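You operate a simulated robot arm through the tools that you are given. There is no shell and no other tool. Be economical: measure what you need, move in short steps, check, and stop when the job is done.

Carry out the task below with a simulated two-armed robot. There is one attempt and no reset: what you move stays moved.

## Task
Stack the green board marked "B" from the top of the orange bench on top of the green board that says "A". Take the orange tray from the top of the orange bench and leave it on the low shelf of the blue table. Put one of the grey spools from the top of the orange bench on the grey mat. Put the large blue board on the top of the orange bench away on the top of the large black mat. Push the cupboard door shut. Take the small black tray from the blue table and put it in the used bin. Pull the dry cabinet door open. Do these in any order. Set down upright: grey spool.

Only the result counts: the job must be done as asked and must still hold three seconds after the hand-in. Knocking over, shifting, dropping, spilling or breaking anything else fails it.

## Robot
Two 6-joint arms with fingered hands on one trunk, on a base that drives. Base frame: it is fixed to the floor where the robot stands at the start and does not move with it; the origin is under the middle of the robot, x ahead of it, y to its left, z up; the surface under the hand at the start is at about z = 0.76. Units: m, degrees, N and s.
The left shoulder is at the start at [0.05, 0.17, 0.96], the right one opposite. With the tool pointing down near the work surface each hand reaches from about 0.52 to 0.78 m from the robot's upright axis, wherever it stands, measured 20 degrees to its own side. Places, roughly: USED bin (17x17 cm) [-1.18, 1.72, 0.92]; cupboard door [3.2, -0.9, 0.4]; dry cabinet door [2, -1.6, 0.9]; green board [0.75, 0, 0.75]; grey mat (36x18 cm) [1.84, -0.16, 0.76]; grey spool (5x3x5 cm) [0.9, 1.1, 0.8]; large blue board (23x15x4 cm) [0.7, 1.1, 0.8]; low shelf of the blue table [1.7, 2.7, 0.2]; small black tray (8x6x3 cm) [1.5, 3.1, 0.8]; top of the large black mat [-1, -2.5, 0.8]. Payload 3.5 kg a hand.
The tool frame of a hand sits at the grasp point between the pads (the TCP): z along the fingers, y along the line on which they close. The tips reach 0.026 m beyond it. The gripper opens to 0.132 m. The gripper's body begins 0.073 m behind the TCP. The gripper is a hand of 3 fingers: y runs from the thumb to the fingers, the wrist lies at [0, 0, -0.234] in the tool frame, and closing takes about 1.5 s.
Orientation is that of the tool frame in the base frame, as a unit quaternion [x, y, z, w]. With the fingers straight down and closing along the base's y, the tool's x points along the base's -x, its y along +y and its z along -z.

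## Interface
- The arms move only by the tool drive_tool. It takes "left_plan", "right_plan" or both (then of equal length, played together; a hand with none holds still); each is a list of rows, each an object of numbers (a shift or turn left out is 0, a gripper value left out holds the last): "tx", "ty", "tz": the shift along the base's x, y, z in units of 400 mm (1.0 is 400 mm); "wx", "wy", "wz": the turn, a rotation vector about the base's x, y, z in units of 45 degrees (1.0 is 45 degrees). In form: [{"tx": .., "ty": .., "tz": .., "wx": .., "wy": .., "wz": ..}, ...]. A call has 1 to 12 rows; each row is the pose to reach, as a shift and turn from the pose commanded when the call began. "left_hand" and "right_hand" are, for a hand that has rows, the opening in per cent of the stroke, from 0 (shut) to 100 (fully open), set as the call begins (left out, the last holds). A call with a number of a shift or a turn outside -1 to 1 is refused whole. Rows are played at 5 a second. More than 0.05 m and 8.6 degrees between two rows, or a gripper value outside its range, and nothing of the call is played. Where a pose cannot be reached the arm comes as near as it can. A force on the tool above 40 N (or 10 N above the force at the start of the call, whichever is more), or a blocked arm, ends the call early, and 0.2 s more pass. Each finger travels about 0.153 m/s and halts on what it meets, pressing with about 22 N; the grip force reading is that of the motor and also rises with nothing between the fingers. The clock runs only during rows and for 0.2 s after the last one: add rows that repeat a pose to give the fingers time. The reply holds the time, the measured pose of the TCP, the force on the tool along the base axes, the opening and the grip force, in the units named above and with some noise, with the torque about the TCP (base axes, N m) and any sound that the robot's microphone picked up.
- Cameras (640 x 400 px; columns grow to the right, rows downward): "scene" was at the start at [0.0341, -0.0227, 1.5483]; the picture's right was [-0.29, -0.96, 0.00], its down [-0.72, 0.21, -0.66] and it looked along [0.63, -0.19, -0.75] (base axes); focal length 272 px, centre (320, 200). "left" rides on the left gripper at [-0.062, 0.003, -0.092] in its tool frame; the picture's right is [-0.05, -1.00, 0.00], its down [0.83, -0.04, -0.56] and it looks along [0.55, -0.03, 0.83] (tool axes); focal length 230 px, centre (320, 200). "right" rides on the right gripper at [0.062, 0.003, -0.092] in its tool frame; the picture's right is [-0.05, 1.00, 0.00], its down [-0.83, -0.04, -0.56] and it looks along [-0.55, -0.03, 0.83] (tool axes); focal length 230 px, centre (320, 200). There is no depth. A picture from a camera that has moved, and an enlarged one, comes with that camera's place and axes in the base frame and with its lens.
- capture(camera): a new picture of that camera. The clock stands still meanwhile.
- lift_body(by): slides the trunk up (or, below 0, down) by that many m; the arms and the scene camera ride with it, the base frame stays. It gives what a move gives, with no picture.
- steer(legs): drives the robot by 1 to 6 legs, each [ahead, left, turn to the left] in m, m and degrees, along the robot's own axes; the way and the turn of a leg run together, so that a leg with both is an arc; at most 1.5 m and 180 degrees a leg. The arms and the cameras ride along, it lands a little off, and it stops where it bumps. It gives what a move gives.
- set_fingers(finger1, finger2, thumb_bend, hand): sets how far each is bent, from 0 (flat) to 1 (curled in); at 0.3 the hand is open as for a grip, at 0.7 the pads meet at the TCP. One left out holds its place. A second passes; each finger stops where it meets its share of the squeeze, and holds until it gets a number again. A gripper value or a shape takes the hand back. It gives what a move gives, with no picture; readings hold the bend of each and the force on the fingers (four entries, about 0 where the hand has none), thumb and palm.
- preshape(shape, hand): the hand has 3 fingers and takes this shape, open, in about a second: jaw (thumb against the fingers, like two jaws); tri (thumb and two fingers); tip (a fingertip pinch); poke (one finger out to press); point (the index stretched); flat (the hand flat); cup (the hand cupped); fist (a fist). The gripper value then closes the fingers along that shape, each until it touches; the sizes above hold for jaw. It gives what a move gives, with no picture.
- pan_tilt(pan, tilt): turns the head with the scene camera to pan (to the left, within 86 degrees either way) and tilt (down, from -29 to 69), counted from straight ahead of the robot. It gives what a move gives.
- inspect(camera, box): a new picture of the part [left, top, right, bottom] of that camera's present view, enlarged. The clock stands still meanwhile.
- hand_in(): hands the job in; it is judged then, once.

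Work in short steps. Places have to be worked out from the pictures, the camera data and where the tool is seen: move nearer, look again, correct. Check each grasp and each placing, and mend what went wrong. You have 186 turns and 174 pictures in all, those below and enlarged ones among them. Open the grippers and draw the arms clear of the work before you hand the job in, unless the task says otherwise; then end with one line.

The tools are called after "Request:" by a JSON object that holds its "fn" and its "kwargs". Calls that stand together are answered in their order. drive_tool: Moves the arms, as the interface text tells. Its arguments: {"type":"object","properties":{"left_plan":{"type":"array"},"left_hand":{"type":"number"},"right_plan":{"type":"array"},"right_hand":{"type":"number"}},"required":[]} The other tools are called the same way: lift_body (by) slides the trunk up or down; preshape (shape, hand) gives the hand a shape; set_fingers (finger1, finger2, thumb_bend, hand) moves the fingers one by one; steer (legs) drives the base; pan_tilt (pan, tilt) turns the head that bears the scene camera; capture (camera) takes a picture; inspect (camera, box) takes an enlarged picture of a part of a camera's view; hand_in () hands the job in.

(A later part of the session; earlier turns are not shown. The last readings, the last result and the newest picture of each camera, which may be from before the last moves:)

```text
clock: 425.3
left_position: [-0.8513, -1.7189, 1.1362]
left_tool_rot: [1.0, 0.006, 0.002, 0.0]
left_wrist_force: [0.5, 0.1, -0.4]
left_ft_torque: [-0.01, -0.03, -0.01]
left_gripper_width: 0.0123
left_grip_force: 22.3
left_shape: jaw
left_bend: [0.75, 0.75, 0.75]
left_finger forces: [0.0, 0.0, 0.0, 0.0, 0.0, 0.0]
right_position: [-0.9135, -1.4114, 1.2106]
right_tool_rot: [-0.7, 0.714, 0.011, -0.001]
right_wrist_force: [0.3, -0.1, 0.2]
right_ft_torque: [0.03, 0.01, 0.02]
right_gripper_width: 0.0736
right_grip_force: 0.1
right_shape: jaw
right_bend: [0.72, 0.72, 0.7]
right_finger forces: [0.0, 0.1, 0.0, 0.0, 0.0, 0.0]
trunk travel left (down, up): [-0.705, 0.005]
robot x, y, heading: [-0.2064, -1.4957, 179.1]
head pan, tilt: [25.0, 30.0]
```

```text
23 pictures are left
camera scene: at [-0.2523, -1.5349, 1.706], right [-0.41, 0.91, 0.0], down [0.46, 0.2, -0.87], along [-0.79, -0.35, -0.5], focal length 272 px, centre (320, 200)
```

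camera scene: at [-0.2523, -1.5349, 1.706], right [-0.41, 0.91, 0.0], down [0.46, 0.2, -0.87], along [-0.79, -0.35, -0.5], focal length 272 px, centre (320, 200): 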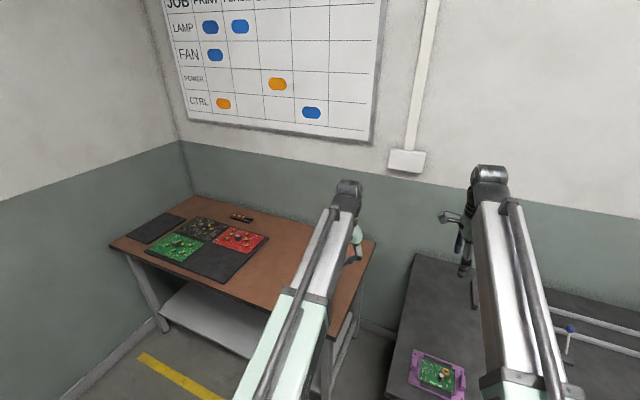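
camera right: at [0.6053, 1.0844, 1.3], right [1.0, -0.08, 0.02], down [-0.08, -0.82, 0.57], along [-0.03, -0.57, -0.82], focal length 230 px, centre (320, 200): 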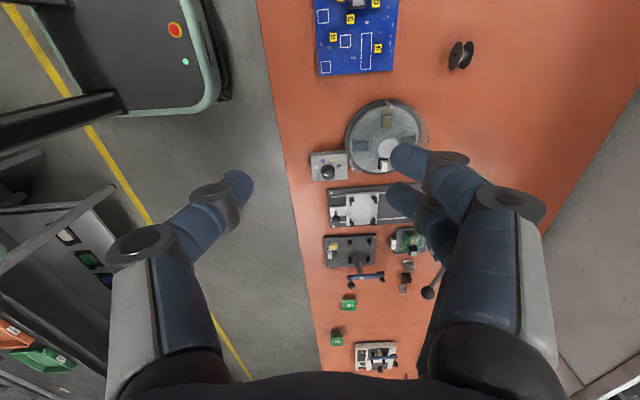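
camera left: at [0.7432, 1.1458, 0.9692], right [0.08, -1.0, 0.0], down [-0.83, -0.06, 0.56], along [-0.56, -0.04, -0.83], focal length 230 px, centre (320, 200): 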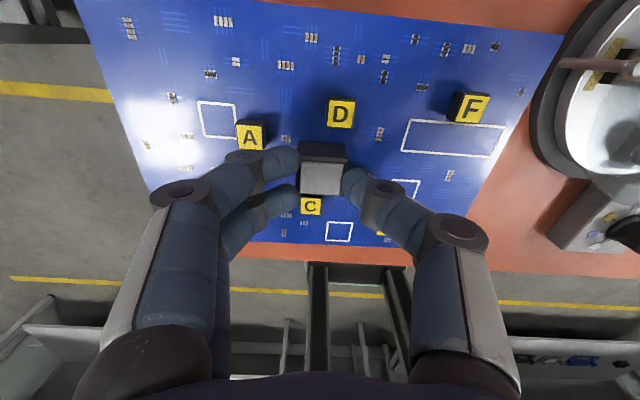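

The block slipped out of the grip — the board was dropped on the way. I look for it.

Request:
{"fn": "pan_tilt", "kwargs": {"pan": -60, "tilt": 45}}

Request:
{"fn": "capture", "kwargs": {"camera": "scene"}}

Request:
{"fn": "capture", "kwargs": {"camera": "left"}}

```text
clock: 426.9
left_position: [-0.8514, -1.7184, 1.1359]
left_tool_rot: [1.0, 0.005, 0.002, 0.0]
left_wrist_force: [-0.6, 0.8, 0.1]
left_ft_torque: [0.0, -0.02, -0.01]
left_gripper_width: 0.0126
left_grip_force: 21.7
left_shape: jaw
left_bend: [0.75, 0.75, 0.75]
left_finger forces: [0.0, 0.0, 0.0, 0.0, 0.1, 0.0]
right_position: [-0.9134, -1.4104, 1.2092]
right_tool_rot: [-0.7, 0.714, 0.011, 0.0]
right_wrist_force: [0.5, -0.1, 0.2]
right_ft_torque: [-0.03, 0.03, -0.02]
right_gripper_width: 0.0733
right_grip_force: 0.0
right_shape: jaw
right_bend: [0.72, 0.72, 0.7]
right_finger forces: [0.0, 0.1, 0.0, 0.1, 0.1, 0.0]
trunk travel left (down, up): [-0.705, 0.005]
robot x, y, heading: [-0.2093, -1.4961, 179.3]
head pan, tilt: [-60.0, 45.0]
```

```text
22 pictures are left
camera scene: at [-0.2092, -1.427, 1.6835], right [0.87, 0.49, 0.0], down [0.34, -0.62, -0.71], along [-0.34, 0.62, -0.71], focal length 272 px, centre (320, 200)
```

scene: 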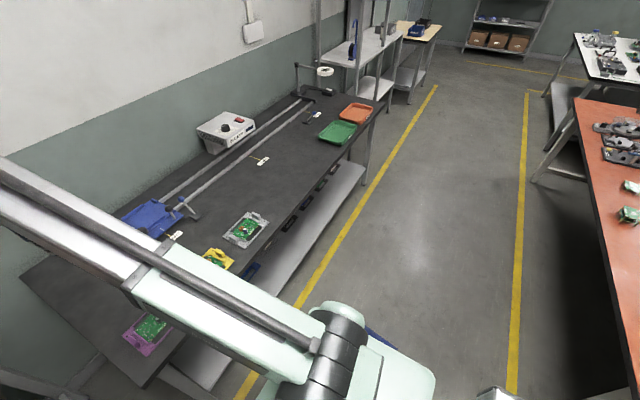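

```text
21 pictures are left
camera left: at [-0.9152, -1.7217, 1.229], right [-0.06, 1.0, 0.0], down [0.83, 0.05, 0.56], along [0.56, 0.03, -0.83], focal length 230 px, centre (320, 200)
```

left: 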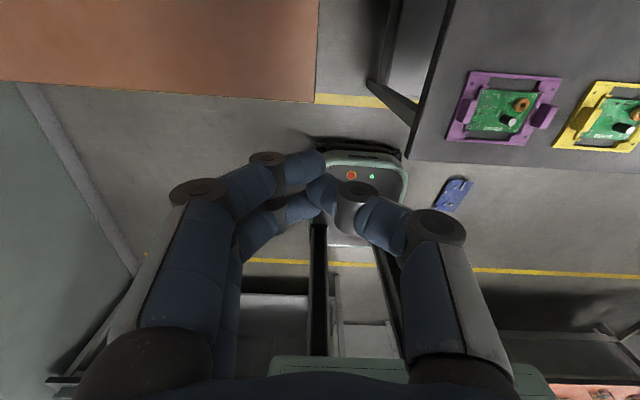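

The board lies on the floor at about (-0.2,-0.83), beside the base. I inspect it closely.

Request:
{"fn": "inspect", "kwargs": {"camera": "left", "box": [410, 160, 500, 225]}}

```text
6.15 times, centred on (455, 192) of left
camera zoom: at [-0.9152, -1.7217, 1.229], right [-0.06, 1.0, 0.0], down [0.83, 0.05, 0.56], along [0.56, 0.03, -0.83], focal length 1416 px, centre (-511, 246)
```

zoom: 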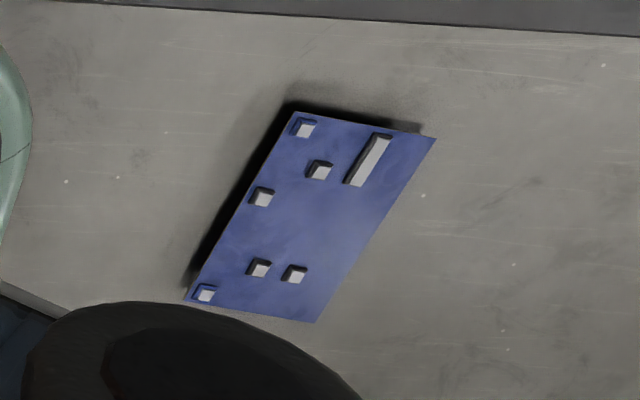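

The board lies upside-down, propped on its centre block: its long edge facing -y (y≈-0.945, x≈-0.21) is raised ~5 cm. I can pinch that edge with the right hand pitched forward. I turn to face +y and lower the trunk.

Request:
{"fn": "steer", "kwargs": {"legs": [[0, 0, -89.3], [-0.25, 0.12, 0]]}}

Request:
{"fn": "lift_body", "kwargs": {"by": -0.35}}

Request:
{"fn": "lift_body", "kwargs": {"by": -0.34}}

Request:
{"fn": "drive_tool", "kwargs": {"right_plan": [{"wx": 0.16}, {"wx": 0.32}, {"wx": 0.48}, {"wx": 0.64}, {"wx": 0.78}, {"wx": 0.78}], "right_hand": 42}}

Request:
{"fn": "drive_tool", "kwargs": {"right_plan": [{"wx": 0.16}, {"wx": 0.32}, {"wx": 0.48}, {"wx": 0.64}, {"wx": 0.78}, {"wx": 0.78}]}}

Request:
{"fn": "capture", "kwargs": {"camera": "right"}}

```text
clock: 432.5
left_position: [-0.5695, -1.1197, 1.1374]
left_tool_rot: [0.726, -0.688, 0.002, 0.001]
left_wrist_force: [-0.4, -0.2, 0.3]
left_ft_torque: [0.02, -0.03, -0.03]
left_gripper_width: 0.0125
left_grip_force: 21.5
left_shape: jaw
left_bend: [0.75, 0.75, 0.75]
left_finger forces: [0.0, 0.0, 0.1, 0.0, 0.0, 0.1]
right_position: [-0.2653, -1.047, 1.2107]
right_tool_rot: [-0.011, 1.0, 0.009, 0.007]
right_wrist_force: [0.6, 0.0, 0.0]
right_ft_torque: [0.02, 0.0, -0.02]
right_gripper_width: 0.0735
right_grip_force: 0.0
right_shape: jaw
right_bend: [0.72, 0.72, 0.7]
right_finger forces: [0.0, 0.0, 0.1, 0.0, 0.0, 0.1]
trunk travel left (down, up): [-0.705, 0.005]
robot x, y, heading: [-0.32, -1.754, 91.5]
head pan, tilt: [-60.0, 45.0]
```

```text
clock: 436.0
left_position: [-0.569, -1.1207, 0.7851]
left_tool_rot: [0.726, -0.687, 0.001, 0.002]
left_wrist_force: [-0.1, 0.3, -0.5]
left_ft_torque: [-0.02, -0.01, -0.01]
left_gripper_width: 0.0124
left_grip_force: 21.8
left_shape: jaw
left_bend: [0.75, 0.75, 0.75]
left_finger forces: [0.0, 0.0, 0.0, 0.0, 0.0, 0.0]
right_position: [-0.2653, -1.0458, 0.8592]
right_tool_rot: [-0.012, 1.0, 0.008, 0.008]
right_wrist_force: [0.8, -0.2, 0.8]
right_ft_torque: [0.01, -0.03, -0.01]
right_gripper_width: 0.0738
right_grip_force: 0.1
right_shape: jaw
right_bend: [0.72, 0.72, 0.7]
right_finger forces: [0.0, 0.0, 0.0, 0.0, 0.1, 0.0]
trunk travel left (down, up): [-0.355, 0.355]
robot x, y, heading: [-0.3221, -1.7542, 91.4]
head pan, tilt: [-60.0, 45.0]
```

```text
clock: 439.3
left_position: [-0.5679, -1.1195, 0.4472]
left_tool_rot: [0.727, -0.687, 0.001, 0.001]
left_wrist_force: [-0.4, 0.2, -0.4]
left_ft_torque: [-0.01, 0.0, -0.01]
left_gripper_width: 0.0124
left_grip_force: 21.8
left_shape: jaw
left_bend: [0.75, 0.75, 0.75]
left_finger forces: [0.0, 0.0, 0.0, 0.1, 0.0, 0.0]
right_position: [-0.2648, -1.0454, 0.5184]
right_tool_rot: [-0.012, 1.0, 0.008, 0.008]
right_wrist_force: [0.6, -0.1, -0.5]
right_ft_torque: [-0.03, 0.0, -0.03]
right_gripper_width: 0.0737
right_grip_force: 0.1
right_shape: jaw
right_bend: [0.72, 0.72, 0.7]
right_finger forces: [0.0, 0.0, 0.1, 0.0, 0.1, 0.1]
trunk travel left (down, up): [-0.015, 0.695]
robot x, y, heading: [-0.3214, -1.7566, 91.6]
head pan, tilt: [-60.0, 45.0]
```

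```text
clock: 440.7
left_position: [-0.5691, -1.1202, 0.4459]
left_tool_rot: [0.726, -0.688, 0.001, 0.001]
left_wrist_force: [0.2, 0.1, 0.5]
left_ft_torque: [0.03, 0.01, 0.02]
left_gripper_width: 0.0125
left_grip_force: 21.9
left_shape: jaw
left_bend: [0.75, 0.75, 0.75]
left_finger forces: [0.1, 0.0, 0.0, 0.0, 0.0, 0.0]
right_position: [-0.2642, -1.0456, 0.5195]
right_tool_rot: [-0.009, 0.951, 0.31, 0.01]
right_wrist_force: [0.2, -0.3, -0.2]
right_ft_torque: [0.0, 0.02, 0.03]
right_gripper_width: 0.0558
right_grip_force: 0.1
right_shape: jaw
right_bend: [0.73, 0.73, 0.7]
right_finger forces: [0.0, 0.1, 0.1, 0.0, 0.0, 0.0]
trunk travel left (down, up): [-0.015, 0.695]
robot x, y, heading: [-0.3219, -1.7496, 91.5]
head pan, tilt: [-60.0, 45.0]
```

```text
clock: 442.1
left_position: [-0.5694, -1.12, 0.4459]
left_tool_rot: [0.726, -0.688, 0.002, 0.002]
left_wrist_force: [-0.6, 0.1, 0.3]
left_ft_torque: [0.01, 0.01, -0.01]
left_gripper_width: 0.0125
left_grip_force: 21.6
left_shape: jaw
left_bend: [0.75, 0.75, 0.75]
left_finger forces: [0.0, 0.0, 0.0, 0.0, 0.0, 0.0]
right_position: [-0.2637, -1.0456, 0.517]
right_tool_rot: [-0.005, 0.813, 0.582, 0.014]
right_wrist_force: [-0.3, -0.4, -0.3]
right_ft_torque: [0.0, 0.02, 0.01]
right_gripper_width: 0.0557
right_grip_force: 0.1
right_shape: jaw
right_bend: [0.73, 0.73, 0.7]
right_finger forces: [0.1, 0.0, 0.0, 0.0, 0.0, 0.1]
trunk travel left (down, up): [-0.015, 0.695]
robot x, y, heading: [-0.3223, -1.7553, 91.5]
head pan, tilt: [-60.0, 45.0]
```

```text
19 pictures are left
camera right: at [-0.3276, -1.1306, 0.5489], right [0.03, 0.32, 0.95], down [0.82, -0.54, 0.16], along [0.57, 0.77, -0.28], focal length 230 px, centre (320, 200)
```

right: 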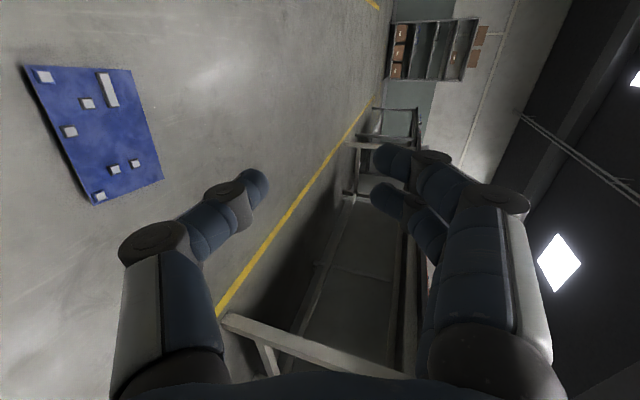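

The raised edge runs from (-0.312,-0.922) to (-0.099,-0.95) at z≈0.05. I'll pinch it at (-0.165,-0.941), away from the feet; first I lower the hand in front of it.

Request:
{"fn": "drive_tool", "kwargs": {"right_plan": [{"tx": 0.05, "tz": -0.09, "wz": -0.1}, {"tx": 0.1, "tz": -0.18, "wz": -0.21}, {"tx": 0.16, "ty": 0.02, "tz": -0.27, "wz": -0.21}, {"tx": 0.22, "ty": 0.04, "tz": -0.36, "wz": -0.21}, {"tx": 0.22, "ty": 0.057, "tz": -0.47, "wz": -0.21}, {"tx": 0.22, "ty": 0.057, "tz": -0.58, "wz": -0.21}, {"tx": 0.22, "ty": 0.057, "tz": -0.69, "wz": -0.21}, {"tx": 0.22, "ty": 0.057, "tz": -0.8, "wz": -0.21}, {"tx": 0.22, "ty": 0.057, "tz": -0.91, "wz": -0.21}, {"tx": 0.22, "ty": 0.057, "tz": -0.95, "wz": -0.21}, {"tx": 0.22, "ty": 0.057, "tz": -0.95, "wz": -0.21}]}}

Request:
{"fn": "capture", "kwargs": {"camera": "right"}}

```text
clock: 444.5
left_position: [-0.5705, -1.1196, 0.4474]
left_tool_rot: [0.726, -0.688, 0.001, 0.001]
left_wrist_force: [0.2, 0.2, 0.3]
left_ft_torque: [-0.01, 0.02, 0.02]
left_gripper_width: 0.0125
left_grip_force: 22.0
left_shape: jaw
left_bend: [0.75, 0.75, 0.75]
left_finger forces: [0.0, 0.0, 0.1, 0.0, 0.0, 0.0]
right_position: [-0.1761, -1.027, 0.1395]
right_tool_rot: [0.062, 0.811, 0.578, 0.059]
right_wrist_force: [0.1, 0.1, 0.2]
right_ft_torque: [0.01, 0.01, -0.01]
right_gripper_width: 0.0559
right_grip_force: 0.0
right_shape: jaw
right_bend: [0.73, 0.73, 0.7]
right_finger forces: [0.0, 0.0, 0.0, 0.1, 0.0, 0.2]
trunk travel left (down, up): [-0.015, 0.695]
robot x, y, heading: [-0.318, -1.7545, 91.3]
head pan, tilt: [-60.0, 45.0]
```

```text
18 pictures are left
camera right: at [-0.253, -1.0985, 0.1704], right [0.08, 0.31, 0.95], down [0.72, -0.67, 0.16], along [0.69, 0.67, -0.28], focal length 230 px, centre (320, 200)
```

right: 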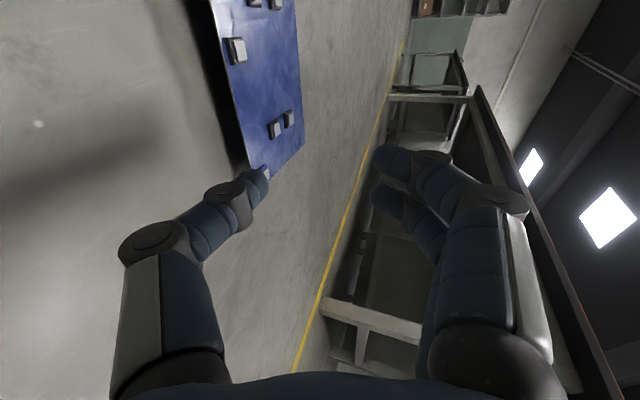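

Triangulating again, the edge sits lower (z≈0.035). I narrow the opening to 22 %, level the pitch slightly and move to the pre-grasp pose.

Request:
{"fn": "drive_tool", "kwargs": {"right_plan": [{"wx": 0.06}, {"wx": 0.12, "ty": 0.015, "tz": -0.08}, {"wx": 0.12, "ty": 0.035, "tz": -0.16}, {"wx": 0.12, "ty": 0.035, "tz": -0.2}, {"wx": 0.12, "ty": 0.035, "tz": -0.2}], "right_hand": 24}}

Request:
{"fn": "capture", "kwargs": {"camera": "right"}}

```text
clock: 445.7
left_position: [-0.5685, -1.1201, 0.4454]
left_tool_rot: [0.726, -0.688, 0.001, 0.0]
left_wrist_force: [0.2, 0.5, -0.2]
left_ft_torque: [0.01, 0.0, 0.0]
left_gripper_width: 0.0126
left_grip_force: 22.1
left_shape: jaw
left_bend: [0.75, 0.75, 0.75]
left_finger forces: [0.0, 0.0, 0.0, 0.1, 0.0, 0.1]
right_position: [-0.1742, -1.0082, 0.0605]
right_tool_rot: [0.065, 0.783, 0.616, 0.057]
right_wrist_force: [0.4, -0.3, -0.6]
right_ft_torque: [0.02, 0.01, -0.01]
right_gripper_width: 0.0318
right_grip_force: 0.0
right_shape: jaw
right_bend: [0.73, 0.73, 0.7]
right_finger forces: [0.0, 0.1, 0.0, 0.0, 0.0, 0.0]
trunk travel left (down, up): [-0.015, 0.695]
robot x, y, heading: [-0.3229, -1.7543, 91.7]
head pan, tilt: [-60.0, 45.0]
```

```text
17 pictures are left
camera right: at [-0.2518, -1.0851, 0.083], right [0.08, 0.22, 0.97], down [0.72, -0.68, 0.1], along [0.69, 0.69, -0.22], focal length 230 px, centre (320, 200)
```

right: 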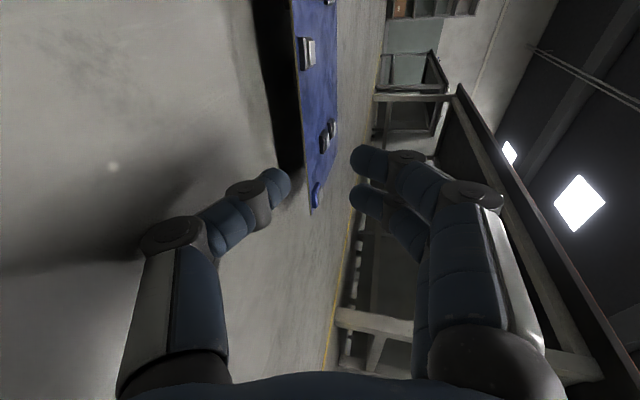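

The edge is centred between thumb and fingers. I advance along the plate's slope.

Request:
{"fn": "drive_tool", "kwargs": {"right_plan": [{"tx": 0.007, "ty": 0.05, "tz": -0.02}, {"tx": 0.014, "ty": 0.1, "tz": -0.036}, {"tx": 0.02, "ty": 0.15, "tz": -0.05}, {"tx": 0.028, "ty": 0.2, "tz": -0.063}, {"tx": 0.028, "ty": 0.2, "tz": -0.063}], "right_hand": 21}}

Request:
{"fn": "capture", "kwargs": {"camera": "right"}}

```text
clock: 446.4
left_position: [-0.5704, -1.1209, 0.4473]
left_tool_rot: [0.726, -0.688, 0.001, 0.0]
left_wrist_force: [-0.6, 1.0, 0.3]
left_ft_torque: [-0.04, 0.02, 0.01]
left_gripper_width: 0.0124
left_grip_force: 22.0
left_shape: jaw
left_bend: [0.75, 0.75, 0.75]
left_finger forces: [0.0, 0.0, 0.1, 0.1, 0.0, 0.1]
right_position: [-0.1691, -0.9634, 0.0508]
right_tool_rot: [0.065, 0.778, 0.622, 0.059]
right_wrist_force: [-0.4, -4.6, 15.5]
right_ft_torque: [-0.86, 0.13, 0.0]
right_gripper_width: 0.025
right_grip_force: 0.0
right_shape: jaw
right_bend: [0.73, 0.73, 0.7]
right_finger forces: [0.1, 0.1, 0.0, 0.0, 16.2, 0.0]
trunk travel left (down, up): [-0.015, 0.695]
robot x, y, heading: [-0.3223, -1.7527, 91.5]
head pan, tilt: [-60.0, 45.0]
stopped in row 3 (right hand): the force on the tool passed its limit at 44 N (the readings are from after the stop); the commanded pose is now the measured one
```

```text
16 pictures are left
camera right: at [-0.2454, -1.0398, 0.0732], right [0.08, 0.21, 0.97], down [0.72, -0.69, 0.09], along [0.69, 0.7, -0.2], focal length 230 px, centre (320, 200)
```

right: 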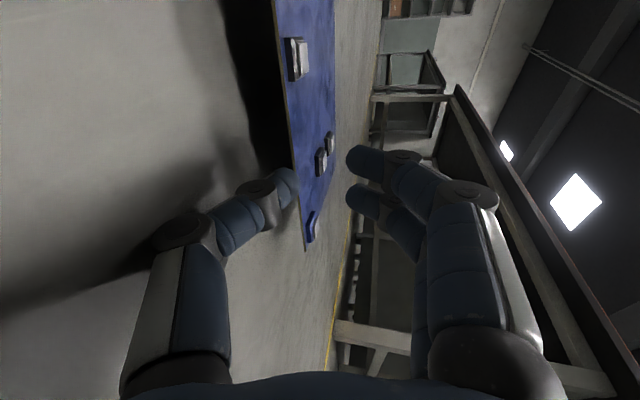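

The thumb's knuckle touches the floor while its tip is just under the edge. I raise 3 mm and slide forward.

Request:
{"fn": "drive_tool", "kwargs": {"right_plan": [{"tz": 0.008}, {"ty": 0.03, "tx": 0.004, "tz": 0.008}, {"ty": 0.06, "tx": 0.008, "tz": 0.008}, {"ty": 0.085, "tx": 0.012, "tz": 0.006}, {"ty": 0.085, "tx": 0.012, "tz": 0.006}]}}

Request:
{"fn": "drive_tool", "kwargs": {"right_plan": [{}, {}, {}, {}, {}], "right_hand": 0}}

Request:
{"fn": "capture", "kwargs": {"camera": "right"}}

```text
clock: 447.6
left_position: [-0.5708, -1.12, 0.4476]
left_tool_rot: [0.726, -0.688, 0.002, 0.001]
left_wrist_force: [0.7, -0.3, -0.6]
left_ft_torque: [-0.01, 0.01, 0.01]
left_gripper_width: 0.0123
left_grip_force: 22.1
left_shape: jaw
left_bend: [0.75, 0.75, 0.75]
left_finger forces: [0.0, 0.0, 0.0, 0.0, 0.1, 0.0]
right_position: [-0.1644, -0.9306, 0.0515]
right_tool_rot: [0.065, 0.779, 0.62, 0.059]
right_wrist_force: [-3.4, -12.5, 17.9]
right_ft_torque: [-1.34, 0.24, -0.03]
right_gripper_width: 0.0264
right_grip_force: 0.0
right_shape: jaw
right_bend: [0.73, 0.73, 0.7]
right_finger forces: [0.0, 0.0, 0.1, 0.1, 18.6, 0.0]
trunk travel left (down, up): [-0.015, 0.695]
robot x, y, heading: [-0.3188, -1.7567, 91.4]
head pan, tilt: [-60.0, 45.0]
```

```text
clock: 448.8
left_position: [-0.569, -1.1211, 0.4469]
left_tool_rot: [0.726, -0.688, 0.001, 0.001]
left_wrist_force: [0.7, -0.3, 0.3]
left_ft_torque: [0.01, 0.0, 0.03]
left_gripper_width: 0.0126
left_grip_force: 22.0
left_shape: jaw
left_bend: [0.75, 0.75, 0.75]
left_finger forces: [0.1, 0.0, 0.1, 0.0, 0.0, 0.0]
right_position: [-0.1634, -0.9306, 0.0495]
right_tool_rot: [0.065, 0.78, 0.62, 0.059]
right_wrist_force: [-1.0, 0.1, 0.1]
right_ft_torque: [0.03, 0.01, -0.03]
right_gripper_width: 0.0
right_grip_force: 21.9
right_shape: jaw
right_bend: [0.64, 0.64, 0.72]
right_finger forces: [0.1, 0.0, 0.1, 0.0, 0.0, 0.0]
trunk travel left (down, up): [-0.015, 0.695]
robot x, y, heading: [-0.3206, -1.753, 91.5]
head pan, tilt: [-60.0, 45.0]
```

```text
15 pictures are left
camera right: at [-0.2406, -1.0071, 0.0727], right [0.08, 0.22, 0.97], down [0.72, -0.69, 0.09], along [0.69, 0.69, -0.21], focal length 230 px, centre (320, 200)
```

right: 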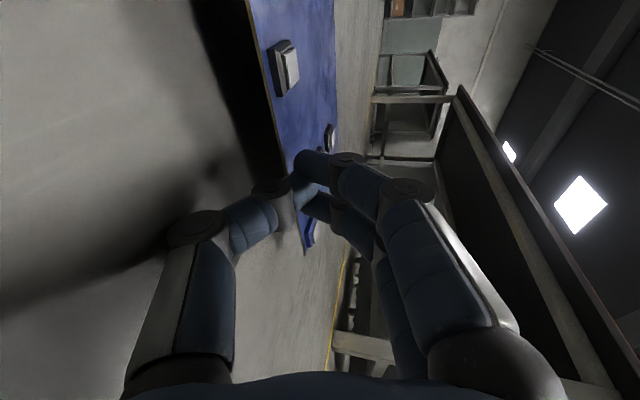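

Both digits ended above the plate: its edge is lower (~2 cm). I open, retreat, pitch the hand steeper (~35°) so the thumb tip can slip under.

Request:
{"fn": "drive_tool", "kwargs": {"right_plan": [{"tz": 0.04}, {"tz": 0.08, "ty": -0.06}, {"tz": 0.1, "ty": -0.15}, {"tz": 0.1, "ty": -0.23, "wx": -0.16}, {"tz": 0.08, "ty": -0.23, "wx": -0.32}, {"tz": 0.03, "ty": -0.23, "wx": -0.47}, {"tz": -0.02, "ty": -0.2, "wx": -0.47}, {"tz": -0.032, "ty": -0.16, "wx": -0.47}, {"tz": -0.032, "ty": -0.16, "wx": -0.47}], "right_hand": 26}}

Request:
{"fn": "capture", "kwargs": {"camera": "right"}}

```text
clock: 450.8
left_position: [-0.5699, -1.1215, 0.4468]
left_tool_rot: [0.726, -0.688, 0.001, 0.001]
left_wrist_force: [0.1, -0.1, 0.2]
left_ft_torque: [0.0, 0.0, 0.01]
left_gripper_width: 0.0124
left_grip_force: 21.9
left_shape: jaw
left_bend: [0.75, 0.75, 0.75]
left_finger forces: [0.0, 0.0, 0.0, 0.0, 0.0, 0.0]
right_position: [-0.165, -0.9936, 0.0366]
right_tool_rot: [0.053, 0.881, 0.466, 0.07]
right_wrist_force: [-0.8, -1.6, 4.1]
right_ft_torque: [-0.07, 0.01, 0.02]
right_gripper_width: 0.0332
right_grip_force: 0.0
right_shape: jaw
right_bend: [0.73, 0.73, 0.71]
right_finger forces: [0.0, 0.1, 0.0, 0.1, 3.8, 0.0]
trunk travel left (down, up): [-0.015, 0.695]
robot x, y, heading: [-0.321, -1.7527, 91.4]
head pan, tilt: [-60.0, 45.0]
```

```text
14 pictures are left
camera right: at [-0.2412, -1.0559, 0.0861], right [0.08, 0.55, 0.83], down [0.72, -0.61, 0.33], along [0.69, 0.57, -0.45], focal length 230 px, centre (320, 200)
```

right: 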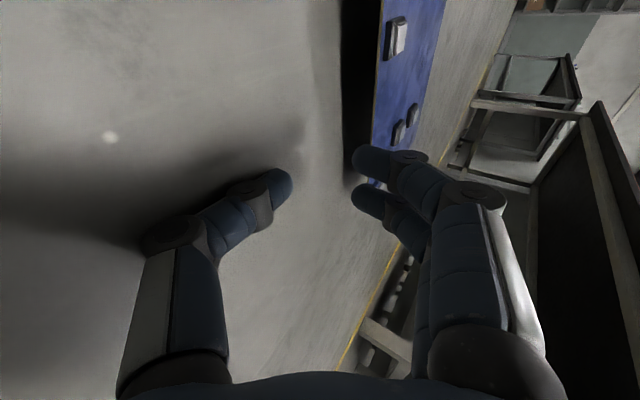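

The thumb tip is at floor level below the edge. I raise 1–2 mm and slide forward 5.5 cm.

Request:
{"fn": "drive_tool", "kwargs": {"right_plan": [{"tz": 0.006}, {"tz": 0.006, "ty": 0.04, "tx": 0.004}, {"tz": 0.006, "ty": 0.08, "tx": 0.008}, {"tz": 0.006, "ty": 0.12, "tx": 0.012}, {"tz": 0.006, "ty": 0.145, "tx": 0.015}, {"tz": 0.006, "ty": 0.145, "tx": 0.015}]}}

Request:
{"fn": "drive_tool", "kwargs": {"right_plan": [{}, {}, {}, {}, {}], "right_hand": 0}}

Request:
{"fn": "capture", "kwargs": {"camera": "right"}}

```text
clock: 452.2
left_position: [-0.5703, -1.1209, 0.4469]
left_tool_rot: [0.726, -0.688, 0.001, 0.001]
left_wrist_force: [0.0, 0.6, 0.1]
left_ft_torque: [0.02, 0.0, 0.02]
left_gripper_width: 0.0124
left_grip_force: 21.9
left_shape: jaw
left_bend: [0.75, 0.75, 0.75]
left_finger forces: [0.0, 0.1, 0.0, 0.0, 0.0, 0.0]
right_position: [-0.1582, -0.9362, 0.0391]
right_tool_rot: [0.053, 0.881, 0.465, 0.069]
right_wrist_force: [0.1, -0.5, 1.0]
right_ft_torque: [-0.02, 0.0, 0.02]
right_gripper_width: 0.034
right_grip_force: 0.1
right_shape: jaw
right_bend: [0.73, 0.73, 0.7]
right_finger forces: [0.0, 0.0, 0.0, 0.0, 1.3, 0.0]
trunk travel left (down, up): [-0.015, 0.695]
robot x, y, heading: [-0.3186, -1.7551, 91.6]
head pan, tilt: [-60.0, 45.0]
```

```text
clock: 453.4
left_position: [-0.5693, -1.1203, 0.4456]
left_tool_rot: [0.726, -0.688, 0.001, 0.001]
left_wrist_force: [-0.5, -0.8, 0.3]
left_ft_torque: [0.0, 0.01, -0.02]
left_gripper_width: 0.0125
left_grip_force: 22.0
left_shape: jaw
left_bend: [0.75, 0.75, 0.75]
left_finger forces: [0.0, 0.0, 0.0, 0.0, 0.0, 0.0]
right_position: [-0.16, -0.936, 0.0387]
right_tool_rot: [0.052, 0.881, 0.466, 0.07]
right_wrist_force: [-0.2, -0.7, -0.8]
right_ft_torque: [0.01, 0.01, 0.03]
right_gripper_width: 0.0
right_grip_force: 22.3
right_shape: jaw
right_bend: [0.65, 0.64, 0.72]
right_finger forces: [0.0, 0.0, 0.0, 0.0, 0.0, 0.0]
trunk travel left (down, up): [-0.015, 0.695]
robot x, y, heading: [-0.3212, -1.7511, 91.6]
head pan, tilt: [-60.0, 45.0]
```

```text
13 pictures are left
camera right: at [-0.2352, -0.9992, 0.0879], right [0.08, 0.55, 0.83], down [0.72, -0.61, 0.33], along [0.69, 0.57, -0.45], focal length 230 px, centre (320, 200)
```

right: 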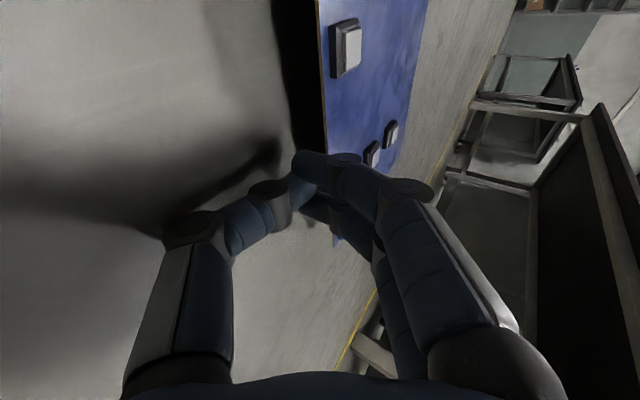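

The fingers closed just short of the edge (board slid ~3 cm away; edge now y≈-0.908). I reopen, advance 3.5 cm and close again.

Request:
{"fn": "drive_tool", "kwargs": {"right_plan": [{"ty": -0.02}, {"ty": -0.02}, {"ty": -0.02}, {"ty": 0.03, "tx": 0.004}, {"ty": 0.07, "tx": 0.008}, {"ty": 0.095, "tx": 0.01}, {"ty": 0.095, "tx": 0.01}], "right_hand": 26}}

Request:
{"fn": "drive_tool", "kwargs": {"right_plan": [{}, {}, {}, {}, {}], "right_hand": 0}}

Request:
{"fn": "capture", "kwargs": {"camera": "right"}}

```text
clock: 455.0
left_position: [-0.5703, -1.1211, 0.4468]
left_tool_rot: [0.726, -0.688, 0.001, 0.001]
left_wrist_force: [-0.2, -0.4, -0.3]
left_ft_torque: [0.01, -0.02, 0.02]
left_gripper_width: 0.0124
left_grip_force: 22.1
left_shape: jaw
left_bend: [0.75, 0.75, 0.75]
left_finger forces: [0.0, 0.0, 0.0, 0.0, 0.1, 0.0]
right_position: [-0.1534, -0.9114, 0.0461]
right_tool_rot: [0.053, 0.881, 0.466, 0.071]
right_wrist_force: [0.2, 0.2, 0.8]
right_ft_torque: [0.0, -0.02, -0.02]
right_gripper_width: 0.0343
right_grip_force: 0.0
right_shape: jaw
right_bend: [0.73, 0.73, 0.7]
right_finger forces: [0.0, 0.0, 0.1, 0.0, 0.3, 0.0]
right hand out of reach, approached as far as the arm can: row 5, 6, 7
trunk travel left (down, up): [-0.015, 0.695]
robot x, y, heading: [-0.3219, -1.7561, 91.7]
head pan, tilt: [-60.0, 45.0]
```

```text
clock: 456.2
left_position: [-0.5697, -1.121, 0.446]
left_tool_rot: [0.726, -0.688, 0.001, 0.001]
left_wrist_force: [-0.5, 0.8, 0.2]
left_ft_torque: [0.01, 0.0, -0.03]
left_gripper_width: 0.0123
left_grip_force: 22.4
left_shape: jaw
left_bend: [0.75, 0.75, 0.75]
left_finger forces: [0.1, 0.1, 0.1, 0.1, 0.0, 0.0]
right_position: [-0.1534, -0.9097, 0.0477]
right_tool_rot: [0.053, 0.88, 0.466, 0.07]
right_wrist_force: [-0.7, 1.6, 1.8]
right_ft_torque: [0.19, 0.0, 0.01]
right_gripper_width: 0.0005
right_grip_force: 22.0
right_shape: jaw
right_bend: [0.7, 0.7, 0.7]
right_finger forces: [10.8, 9.5, 0.0, 0.0, 18.6, 0.1]
trunk travel left (down, up): [-0.015, 0.695]
robot x, y, heading: [-0.3211, -1.7552, 91.5]
head pan, tilt: [-60.0, 45.0]
```

```text
12 pictures are left
camera right: at [-0.2301, -0.9732, 0.0967], right [0.08, 0.55, 0.83], down [0.72, -0.61, 0.33], along [0.69, 0.57, -0.45], focal length 230 px, centre (320, 200)
```

right: 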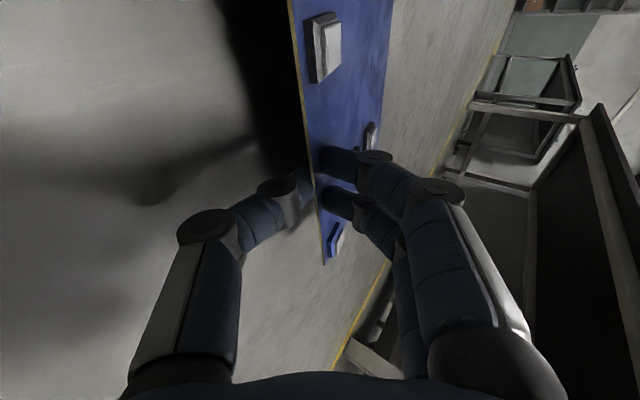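

Pinched: thumb under, fingers above, ~20 N. I lift with the trunk and check.

Request:
{"fn": "lift_body", "kwargs": {"by": 0.15}}

Request:
{"fn": "capture", "kwargs": {"camera": "right"}}

```text
clock: 457.9
left_position: [-0.5697, -1.1206, 0.5967]
left_tool_rot: [0.726, -0.688, 0.001, 0.002]
left_wrist_force: [-1.1, -0.4, 0.0]
left_ft_torque: [0.0, 0.02, 0.03]
left_gripper_width: 0.0126
left_grip_force: 22.0
left_shape: jaw
left_bend: [0.75, 0.75, 0.75]
left_finger forces: [0.0, 0.0, 0.1, 0.1, 0.0, 0.0]
right_position: [-0.1531, -0.9101, 0.1967]
right_tool_rot: [0.053, 0.881, 0.465, 0.069]
right_wrist_force: [0.1, -0.3, -1.8]
right_ft_torque: [-0.1, -0.12, -0.02]
right_gripper_width: 0.0005
right_grip_force: 21.9
right_shape: jaw
right_bend: [0.7, 0.69, 0.72]
right_finger forces: [9.6, 11.7, 0.1, 0.1, 22.4, 0.1]
trunk travel left (down, up): [-0.165, 0.545]
robot x, y, heading: [-0.3214, -1.7532, 91.6]
head pan, tilt: [-60.0, 45.0]
```

```text
11 pictures are left
camera right: at [-0.2301, -0.9732, 0.2463], right [0.08, 0.55, 0.83], down [0.72, -0.61, 0.33], along [0.69, 0.57, -0.45], focal length 230 px, centre (320, 200)
```

right: 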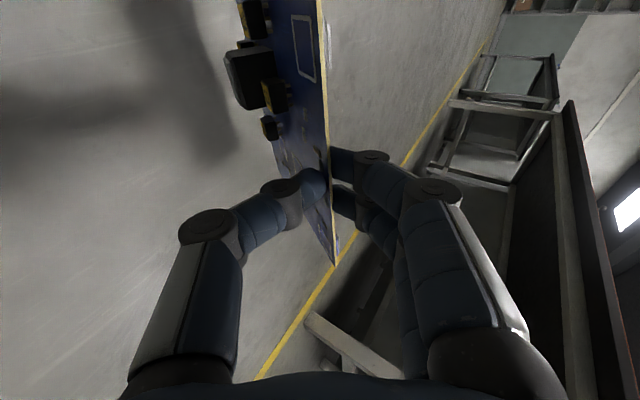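

The board hangs securely from its edge (components facing the thumb). I raise the trunk, then swing the hand to vertical in order to flip it component-side up.

Request:
{"fn": "lift_body", "kwargs": {"by": 0.4}}

Request:
{"fn": "lift_body", "kwargs": {"by": 0.14}}

Request:
{"fn": "drive_tool", "kwargs": {"right_plan": [{"wx": -0.12, "ty": -0.03, "tz": 0.05}, {"wx": -0.25, "ty": -0.06, "tz": 0.1}, {"wx": -0.38, "ty": -0.1, "tz": 0.15}, {"wx": -0.51, "ty": -0.14, "tz": 0.2}, {"wx": -0.64, "ty": -0.18, "tz": 0.25}, {"wx": -0.77, "ty": -0.22, "tz": 0.3}, {"wx": -0.9, "ty": -0.26, "tz": 0.35}, {"wx": -1.0, "ty": -0.28, "tz": 0.4}]}}

Request:
{"fn": "drive_tool", "kwargs": {"right_plan": [{"wx": -0.12, "tz": 0.05}, {"wx": -0.24, "tz": 0.1}, {"wx": -0.24, "tz": 0.15}, {"wx": -0.24, "tz": 0.15}]}}

```text
clock: 461.8
left_position: [-0.5689, -1.1206, 0.9953]
left_tool_rot: [0.726, -0.688, 0.002, 0.001]
left_wrist_force: [0.1, -0.6, 0.4]
left_ft_torque: [0.01, 0.02, -0.01]
left_gripper_width: 0.0124
left_grip_force: 22.3
left_shape: jaw
left_bend: [0.75, 0.75, 0.75]
left_finger forces: [0.0, 0.0, 0.1, 0.0, 0.0, 0.1]
right_position: [-0.1537, -0.9105, 0.5965]
right_tool_rot: [0.053, 0.881, 0.465, 0.069]
right_wrist_force: [0.2, -0.6, -2.5]
right_ft_torque: [-0.11, -0.04, 0.0]
right_gripper_width: 0.0007
right_grip_force: 22.3
right_shape: jaw
right_bend: [0.7, 0.69, 0.72]
right_finger forces: [9.5, 11.6, 0.0, 0.0, 22.3, 0.1]
trunk travel left (down, up): [-0.565, 0.145]
robot x, y, heading: [-0.3173, -1.7532, 91.2]
head pan, tilt: [-60.0, 45.0]
```

```text
clock: 463.4
left_position: [-0.5693, -1.1206, 1.1359]
left_tool_rot: [0.725, -0.688, 0.001, 0.002]
left_wrist_force: [-0.1, 1.0, 0.6]
left_ft_torque: [-0.03, 0.01, 0.0]
left_gripper_width: 0.0122
left_grip_force: 22.0
left_shape: jaw
left_bend: [0.75, 0.75, 0.75]
left_finger forces: [0.1, 0.0, 0.0, 0.0, 0.0, 0.0]
right_position: [-0.1537, -0.9104, 0.7366]
right_tool_rot: [0.052, 0.88, 0.466, 0.069]
right_wrist_force: [0.2, 0.1, -0.7]
right_ft_torque: [-0.09, -0.08, 0.01]
right_gripper_width: 0.0006
right_grip_force: 22.2
right_shape: jaw
right_bend: [0.7, 0.69, 0.72]
right_finger forces: [9.6, 11.6, 0.0, 0.0, 22.3, 0.1]
trunk travel left (down, up): [-0.705, 0.005]
robot x, y, heading: [-0.323, -1.7547, 91.4]
head pan, tilt: [-60.0, 45.0]
```

```text
clock: 465.2
left_position: [-0.5694, -1.1203, 1.1361]
left_tool_rot: [0.726, -0.688, 0.001, 0.002]
left_wrist_force: [-0.4, -0.1, -0.1]
left_ft_torque: [0.03, 0.0, -0.02]
left_gripper_width: 0.0123
left_grip_force: 21.9
left_shape: jaw
left_bend: [0.75, 0.75, 0.75]
left_finger forces: [0.0, 0.0, 0.1, 0.0, 0.0, 0.0]
right_position: [-0.1551, -1.0224, 0.8971]
right_tool_rot: [0.022, 0.992, 0.092, 0.084]
right_wrist_force: [-0.5, -0.6, -2.9]
right_ft_torque: [-0.03, -0.04, -0.01]
right_gripper_width: 0.0005
right_grip_force: 22.1
right_shape: jaw
right_bend: [0.69, 0.7, 0.72]
right_finger forces: [10.4, 9.7, 0.0, 0.0, 20.0, 0.1]
trunk travel left (down, up): [-0.705, 0.005]
robot x, y, heading: [-0.3237, -1.7534, 91.6]
head pan, tilt: [-60.0, 45.0]
```

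```text
clock: 466.2
left_position: [-0.5687, -1.1203, 1.1362]
left_tool_rot: [0.726, -0.688, 0.002, 0.002]
left_wrist_force: [0.6, 0.6, 0.1]
left_ft_torque: [0.0, 0.0, 0.02]
left_gripper_width: 0.0125
left_grip_force: 21.8
left_shape: jaw
left_bend: [0.75, 0.75, 0.75]
left_finger forces: [0.1, 0.0, 0.0, 0.0, 0.0, 0.1]
right_position: [-0.1525, -1.0228, 0.9573]
right_tool_rot: [0.014, 0.996, -0.001, 0.087]
right_wrist_force: [0.1, 0.3, -1.6]
right_ft_torque: [0.02, -0.04, 0.0]
right_gripper_width: 0.0005
right_grip_force: 22.1
right_shape: jaw
right_bend: [0.69, 0.7, 0.72]
right_finger forces: [10.5, 9.7, 0.0, 0.0, 19.8, 0.0]
trunk travel left (down, up): [-0.705, 0.005]
robot x, y, heading: [-0.3199, -1.7528, 91.4]
head pan, tilt: [-60.0, 45.0]
```

Forces steady. I level the tilt, raise, and rotate the hand about the vertical by +180° in four steps.

Request:
{"fn": "drive_tool", "kwargs": {"right_plan": [{"tz": 0.08, "wy": 0.11}, {"tz": 0.16, "wy": 0.22}, {"tz": 0.24, "wy": 0.22}, {"tz": 0.3, "wy": 0.22}]}}

Request:
{"fn": "drive_tool", "kwargs": {"right_plan": [{"wz": 0.18}, {"wz": 0.36}, {"wz": 0.54}, {"wz": 0.72}, {"wz": 0.9}, {"wz": 1.0}]}}

Request:
{"fn": "drive_tool", "kwargs": {"right_plan": [{"wz": 0.18}, {"wz": 0.36}, {"wz": 0.54}, {"wz": 0.72}, {"wz": 0.9}, {"wz": 1.0}]}}

Request:
{"fn": "drive_tool", "kwargs": {"right_plan": [{"wz": 0.18}, {"wz": 0.36}, {"wz": 0.54}, {"wz": 0.72}, {"wz": 0.9}, {"wz": 1.0}]}}

Request:
{"fn": "drive_tool", "kwargs": {"right_plan": [{"wz": 0.18}, {"wz": 0.36}, {"wz": 0.54}, {"wz": 0.72}, {"wz": 0.9}, {"wz": 1.0}]}}

```text
clock: 467.2
left_position: [-0.5696, -1.1191, 1.1365]
left_tool_rot: [0.726, -0.687, 0.001, 0.001]
left_wrist_force: [-0.5, -0.4, -0.4]
left_ft_torque: [0.0, -0.03, -0.03]
left_gripper_width: 0.012
left_grip_force: 21.8
left_shape: jaw
left_bend: [0.75, 0.75, 0.75]
left_finger forces: [0.0, 0.0, 0.0, 0.1, 0.1, 0.1]
right_position: [-0.1515, -1.0234, 1.0759]
right_tool_rot: [0.014, 1.0, -0.001, 0.0]
right_wrist_force: [1.0, -0.8, -2.6]
right_ft_torque: [0.03, -0.08, -0.02]
right_gripper_width: 0.0005
right_grip_force: 21.8
right_shape: jaw
right_bend: [0.69, 0.7, 0.72]
right_finger forces: [10.4, 9.8, 0.1, 0.0, 19.9, 0.1]
trunk travel left (down, up): [-0.705, 0.005]
robot x, y, heading: [-0.3198, -1.7545, 91.6]
head pan, tilt: [-60.0, 45.0]
```

```text
clock: 468.6
left_position: [-0.5695, -1.1199, 1.1371]
left_tool_rot: [0.726, -0.688, 0.001, 0.002]
left_wrist_force: [-0.8, 0.8, 1.2]
left_ft_torque: [0.04, -0.01, 0.02]
left_gripper_width: 0.0124
left_grip_force: 21.8
left_shape: jaw
left_bend: [0.75, 0.75, 0.75]
left_finger forces: [0.1, 0.0, 0.1, 0.0, 0.0, 0.0]
right_position: [-0.1528, -1.0218, 1.0784]
right_tool_rot: [-0.371, 0.929, -0.002, -0.001]
right_wrist_force: [0.5, -0.2, -0.9]
right_ft_torque: [0.09, -0.05, -0.01]
right_gripper_width: 0.0004
right_grip_force: 21.8
right_shape: jaw
right_bend: [0.69, 0.7, 0.72]
right_finger forces: [10.3, 9.8, 0.0, 0.1, 19.8, 0.1]
trunk travel left (down, up): [-0.705, 0.005]
robot x, y, heading: [-0.3221, -1.752, 91.5]
head pan, tilt: [-60.0, 45.0]
```

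```text
clock: 470.0
left_position: [-0.5691, -1.1202, 1.1372]
left_tool_rot: [0.726, -0.688, 0.001, 0.001]
left_wrist_force: [-0.5, 0.5, 0.3]
left_ft_torque: [0.03, 0.01, 0.0]
left_gripper_width: 0.0121
left_grip_force: 21.9
left_shape: jaw
left_bend: [0.75, 0.75, 0.75]
left_finger forces: [0.0, 0.0, 0.1, 0.1, 0.0, 0.0]
right_position: [-0.1532, -1.0219, 1.0777]
right_tool_rot: [-0.698, 0.716, -0.001, 0.001]
right_wrist_force: [-0.7, 1.1, -2.8]
right_ft_torque: [0.11, 0.01, 0.0]
right_gripper_width: 0.0004
right_grip_force: 22.2
right_shape: jaw
right_bend: [0.69, 0.7, 0.72]
right_finger forces: [10.3, 9.8, 0.0, 0.0, 19.6, 0.0]
trunk travel left (down, up): [-0.705, 0.005]
robot x, y, heading: [-0.3191, -1.7555, 91.5]
head pan, tilt: [-60.0, 45.0]
```

```text
clock: 471.4
left_position: [-0.5696, -1.1202, 1.1369]
left_tool_rot: [0.726, -0.688, 0.002, 0.002]
left_wrist_force: [-0.2, 0.1, 0.1]
left_ft_torque: [0.05, -0.04, -0.05]
left_gripper_width: 0.0124
left_grip_force: 22.7
left_shape: jaw
left_bend: [0.75, 0.75, 0.75]
left_finger forces: [0.1, 0.0, 0.0, 0.1, 0.0, 0.0]
right_position: [-0.1534, -1.0214, 1.0784]
right_tool_rot: [0.919, -0.395, 0.0, -0.001]
right_wrist_force: [0.0, -0.7, -2.4]
right_ft_torque: [0.05, 0.09, -0.02]
right_gripper_width: 0.0003
right_grip_force: 22.1
right_shape: jaw
right_bend: [0.69, 0.7, 0.72]
right_finger forces: [10.3, 9.6, 0.1, 0.0, 19.7, 0.0]
trunk travel left (down, up): [-0.705, 0.005]
robot x, y, heading: [-0.3261, -1.7511, 91.2]
head pan, tilt: [-60.0, 45.0]
```

```text
clock: 472.8
left_position: [-0.5687, -1.1201, 1.1363]
left_tool_rot: [0.726, -0.688, 0.002, 0.002]
left_wrist_force: [0.0, -0.7, -0.1]
left_ft_torque: [0.02, -0.01, -0.01]
left_gripper_width: 0.0121
left_grip_force: 21.8
left_shape: jaw
left_bend: [0.75, 0.75, 0.75]
left_finger forces: [0.1, 0.1, 0.0, 0.0, 0.0, 0.0]
right_position: [-0.1612, -1.0228, 1.0769]
right_tool_rot: [0.998, -0.059, 0.001, -0.002]
right_wrist_force: [-0.4, 0.6, -2.5]
right_ft_torque: [-0.01, 0.05, -0.03]
right_gripper_width: 0.0004
right_grip_force: 21.4
right_shape: jaw
right_bend: [0.69, 0.7, 0.72]
right_finger forces: [10.4, 10.0, 0.0, 0.0, 19.9, 0.1]
right hand out of reach, approached as far as the arm can: row 5, 6
trunk travel left (down, up): [-0.705, 0.005]
robot x, y, heading: [-0.3204, -1.7513, 91.6]
head pan, tilt: [-60.0, 45.0]
```

The flip worked (component side will face up). I pull the left hand inward, move the base toward the mat table and turn to face -x.

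Request:
{"fn": "drive_tool", "kwargs": {"left_plan": [{"tx": 0.1}, {"tx": 0.2}, {"tx": 0.28}]}}

Request:
{"fn": "steer", "kwargs": {"legs": [[-0.3, -0.12, 0], [-0.3, -0.12, 0], [0, 0, 44], [0, 0, 44.5]]}}

Request:
{"fn": "pan_tilt", "kwargs": {"pan": 0, "tilt": 45}}

Request:
{"fn": "capture", "kwargs": {"camera": "scene"}}

```text
clock: 473.6
left_position: [-0.4561, -1.1189, 1.1368]
left_tool_rot: [0.726, -0.688, 0.0, 0.002]
left_wrist_force: [0.4, -0.3, 0.4]
left_ft_torque: [-0.02, 0.03, 0.0]
left_gripper_width: 0.0125
left_grip_force: 22.2
left_shape: jaw
left_bend: [0.75, 0.75, 0.75]
left_finger forces: [0.0, 0.0, 0.1, 0.0, 0.0, 0.1]
right_position: [-0.1609, -1.022, 1.0783]
right_tool_rot: [0.998, -0.058, 0.001, -0.002]
right_wrist_force: [0.3, 0.5, -2.0]
right_ft_torque: [-0.03, 0.08, 0.01]
right_gripper_width: 0.0002
right_grip_force: 22.1
right_shape: jaw
right_bend: [0.69, 0.7, 0.72]
right_finger forces: [10.3, 10.0, 0.1, 0.0, 19.9, 0.0]
trunk travel left (down, up): [-0.705, 0.005]
robot x, y, heading: [-0.3212, -1.7554, 91.3]
head pan, tilt: [-60.0, 45.0]
```

```text
clock: 481.5
left_position: [-0.7058, -2.4424, 1.1358]
left_tool_rot: [1.0, 0.003, 0.001, 0.0]
left_wrist_force: [0.5, -0.1, -0.1]
left_ft_torque: [0.02, 0.0, 0.05]
left_gripper_width: 0.0127
left_grip_force: 22.3
left_shape: jaw
left_bend: [0.75, 0.75, 0.75]
left_finger forces: [0.0, 0.1, 0.1, 0.1, 0.1, 0.0]
right_position: [-0.7891, -2.1413, 1.0773]
right_tool_rot: [0.763, 0.646, 0.0, -0.002]
right_wrist_force: [-0.1, -0.5, -2.2]
right_ft_torque: [-0.08, 0.04, 0.02]
right_gripper_width: 0.0004
right_grip_force: 21.9
right_shape: jaw
right_bend: [0.69, 0.7, 0.72]
right_finger forces: [9.4, 9.4, 0.0, 0.0, 18.6, 0.1]
trunk travel left (down, up): [-0.705, 0.005]
robot x, y, heading: [-0.0662, -2.34, 178.8]
head pan, tilt: [-60.0, 45.0]
```

```text
clock: 482.8
left_position: [-0.7075, -2.4418, 1.1359]
left_tool_rot: [1.0, 0.003, 0.002, 0.001]
left_wrist_force: [-0.2, 0.0, -0.3]
left_ft_torque: [0.01, 0.0, -0.02]
left_gripper_width: 0.0125
left_grip_force: 22.1
left_shape: jaw
left_bend: [0.75, 0.75, 0.75]
left_finger forces: [0.0, 0.1, 0.0, 0.0, 0.0, 0.0]
right_position: [-0.7886, -2.1409, 1.0772]
right_tool_rot: [0.763, 0.647, -0.001, -0.001]
right_wrist_force: [0.1, 0.4, -1.6]
right_ft_torque: [-0.1, 0.02, -0.02]
right_gripper_width: 0.0002
right_grip_force: 21.9
right_shape: jaw
right_bend: [0.69, 0.7, 0.72]
right_finger forces: [9.4, 9.5, 0.1, 0.1, 18.6, 0.0]
trunk travel left (down, up): [-0.705, 0.005]
robot x, y, heading: [-0.0625, -2.3378, 178.5]
head pan, tilt: [0.0, 45.0]
```

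```text
10 pictures are left
camera scene: at [-0.1083, -2.3361, 1.6834], right [0.02, 1.0, 0.0], down [0.71, -0.02, -0.71], along [-0.71, 0.02, -0.71], focal length 272 px, centre (320, 200)
```

scene: 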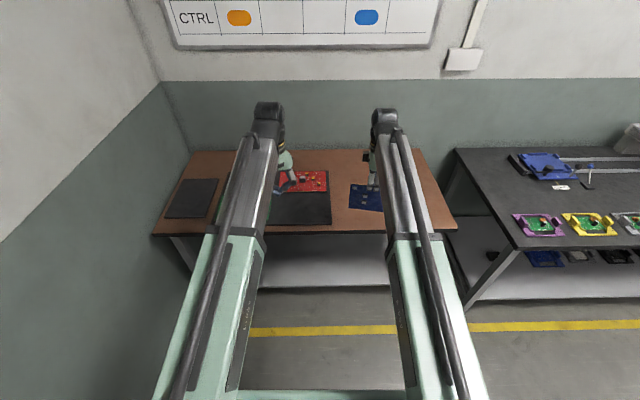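

The empty quadrant of the mat is x −1.06…−0.87, y −2.51…−2.27. I shift left with a 9° turn to square the board, then pitch the hand forward so the board becomes near horizontal.

Request:
{"fn": "steer", "kwargs": {"legs": [[0, 0.2, 9.5]]}}

Request:
{"fn": "drive_tool", "kwargs": {"right_plan": [{"wy": 0.15}, {"wy": 0.3}, {"wy": 0.45}, {"wy": 0.6}, {"wy": 0.75}, {"wy": 0.75}]}}

Request:
{"fn": "drive_tool", "kwargs": {"right_plan": [{"wy": 0.12}, {"wy": 0.25}, {"wy": 0.37}, {"wy": 0.5}, {"wy": 0.6}, {"wy": 0.6}]}}

Request:
{"fn": "capture", "kwargs": {"camera": "scene"}}

```text
clock: 484.4
left_position: [-0.6673, -2.7486, 1.1362]
left_tool_rot: [0.996, 0.087, 0.001, 0.0]
left_wrist_force: [-0.5, 0.1, 0.1]
left_ft_torque: [0.05, 0.0, 0.0]
left_gripper_width: 0.0125
left_grip_force: 21.8
left_shape: jaw
left_bend: [0.75, 0.75, 0.75]
left_finger forces: [0.0, 0.0, 0.0, 0.0, 0.0, 0.0]
right_position: [-0.7981, -2.4668, 1.0779]
right_tool_rot: [0.706, 0.708, 0.0, -0.002]
right_wrist_force: [-0.1, -0.2, -2.2]
right_ft_torque: [-0.09, -0.01, 0.02]
right_gripper_width: 0.0002
right_grip_force: 22.2
right_shape: jaw
right_bend: [0.69, 0.7, 0.72]
right_finger forces: [9.2, 9.6, 0.1, 0.1, 18.6, 0.0]
trunk travel left (down, up): [-0.705, 0.005]
robot x, y, heading: [-0.0543, -2.5378, -171.7]
head pan, tilt: [0.0, 45.0]
```

```text
clock: 485.8
left_position: [-0.6665, -2.747, 1.1357]
left_tool_rot: [0.996, 0.087, 0.002, 0.0]
left_wrist_force: [0.1, 0.4, 0.3]
left_ft_torque: [0.03, -0.02, 0.03]
left_gripper_width: 0.0122
left_grip_force: 22.2
left_shape: jaw
left_bend: [0.75, 0.75, 0.75]
left_finger forces: [0.1, 0.0, 0.1, 0.1, 0.0, 0.1]
right_position: [-0.8001, -2.4648, 1.0779]
right_tool_rot: [0.676, 0.677, -0.206, -0.208]
right_wrist_force: [-0.4, 0.1, -1.5]
right_ft_torque: [-0.09, -0.11, -0.04]
right_gripper_width: 0.0002
right_grip_force: 21.8
right_shape: jaw
right_bend: [0.69, 0.71, 0.72]
right_finger forces: [10.8, 9.5, 0.1, 0.0, 19.2, 0.1]
trunk travel left (down, up): [-0.705, 0.005]
robot x, y, heading: [-0.054, -2.5354, -171.6]
head pan, tilt: [0.0, 45.0]
```

```text
clock: 487.2
left_position: [-0.6682, -2.7471, 1.1367]
left_tool_rot: [0.996, 0.088, 0.002, -0.001]
left_wrist_force: [-0.6, 0.4, -0.4]
left_ft_torque: [0.0, 0.02, -0.02]
left_gripper_width: 0.0124
left_grip_force: 22.1
left_shape: jaw
left_bend: [0.75, 0.75, 0.75]
left_finger forces: [0.0, 0.1, 0.1, 0.0, 0.0, 0.0]
right_position: [-0.7989, -2.4658, 1.0768]
right_tool_rot: [0.608, 0.61, -0.359, -0.36]
right_wrist_force: [0.4, 0.5, -2.6]
right_ft_torque: [-0.13, -0.13, 0.01]
right_gripper_width: 0.0
right_grip_force: 22.0
right_shape: jaw
right_bend: [0.69, 0.71, 0.71]
right_finger forces: [11.7, 9.3, 0.0, 0.0, 19.6, 0.0]
trunk travel left (down, up): [-0.705, 0.005]
robot x, y, heading: [-0.052, -2.536, -171.7]
head pan, tilt: [0.0, 45.0]
```

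```text
9 pictures are left
camera scene: at [-0.0956, -2.5427, 1.6834], right [-0.15, 0.99, 0.0], down [0.7, 0.1, -0.71], along [-0.7, -0.1, -0.71], focal length 272 px, centre (320, 200)
```

scene: 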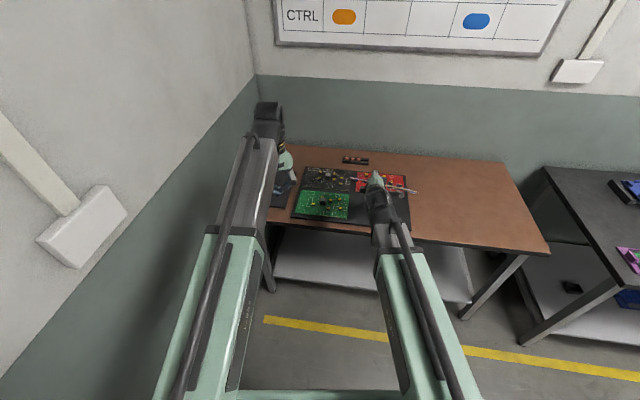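

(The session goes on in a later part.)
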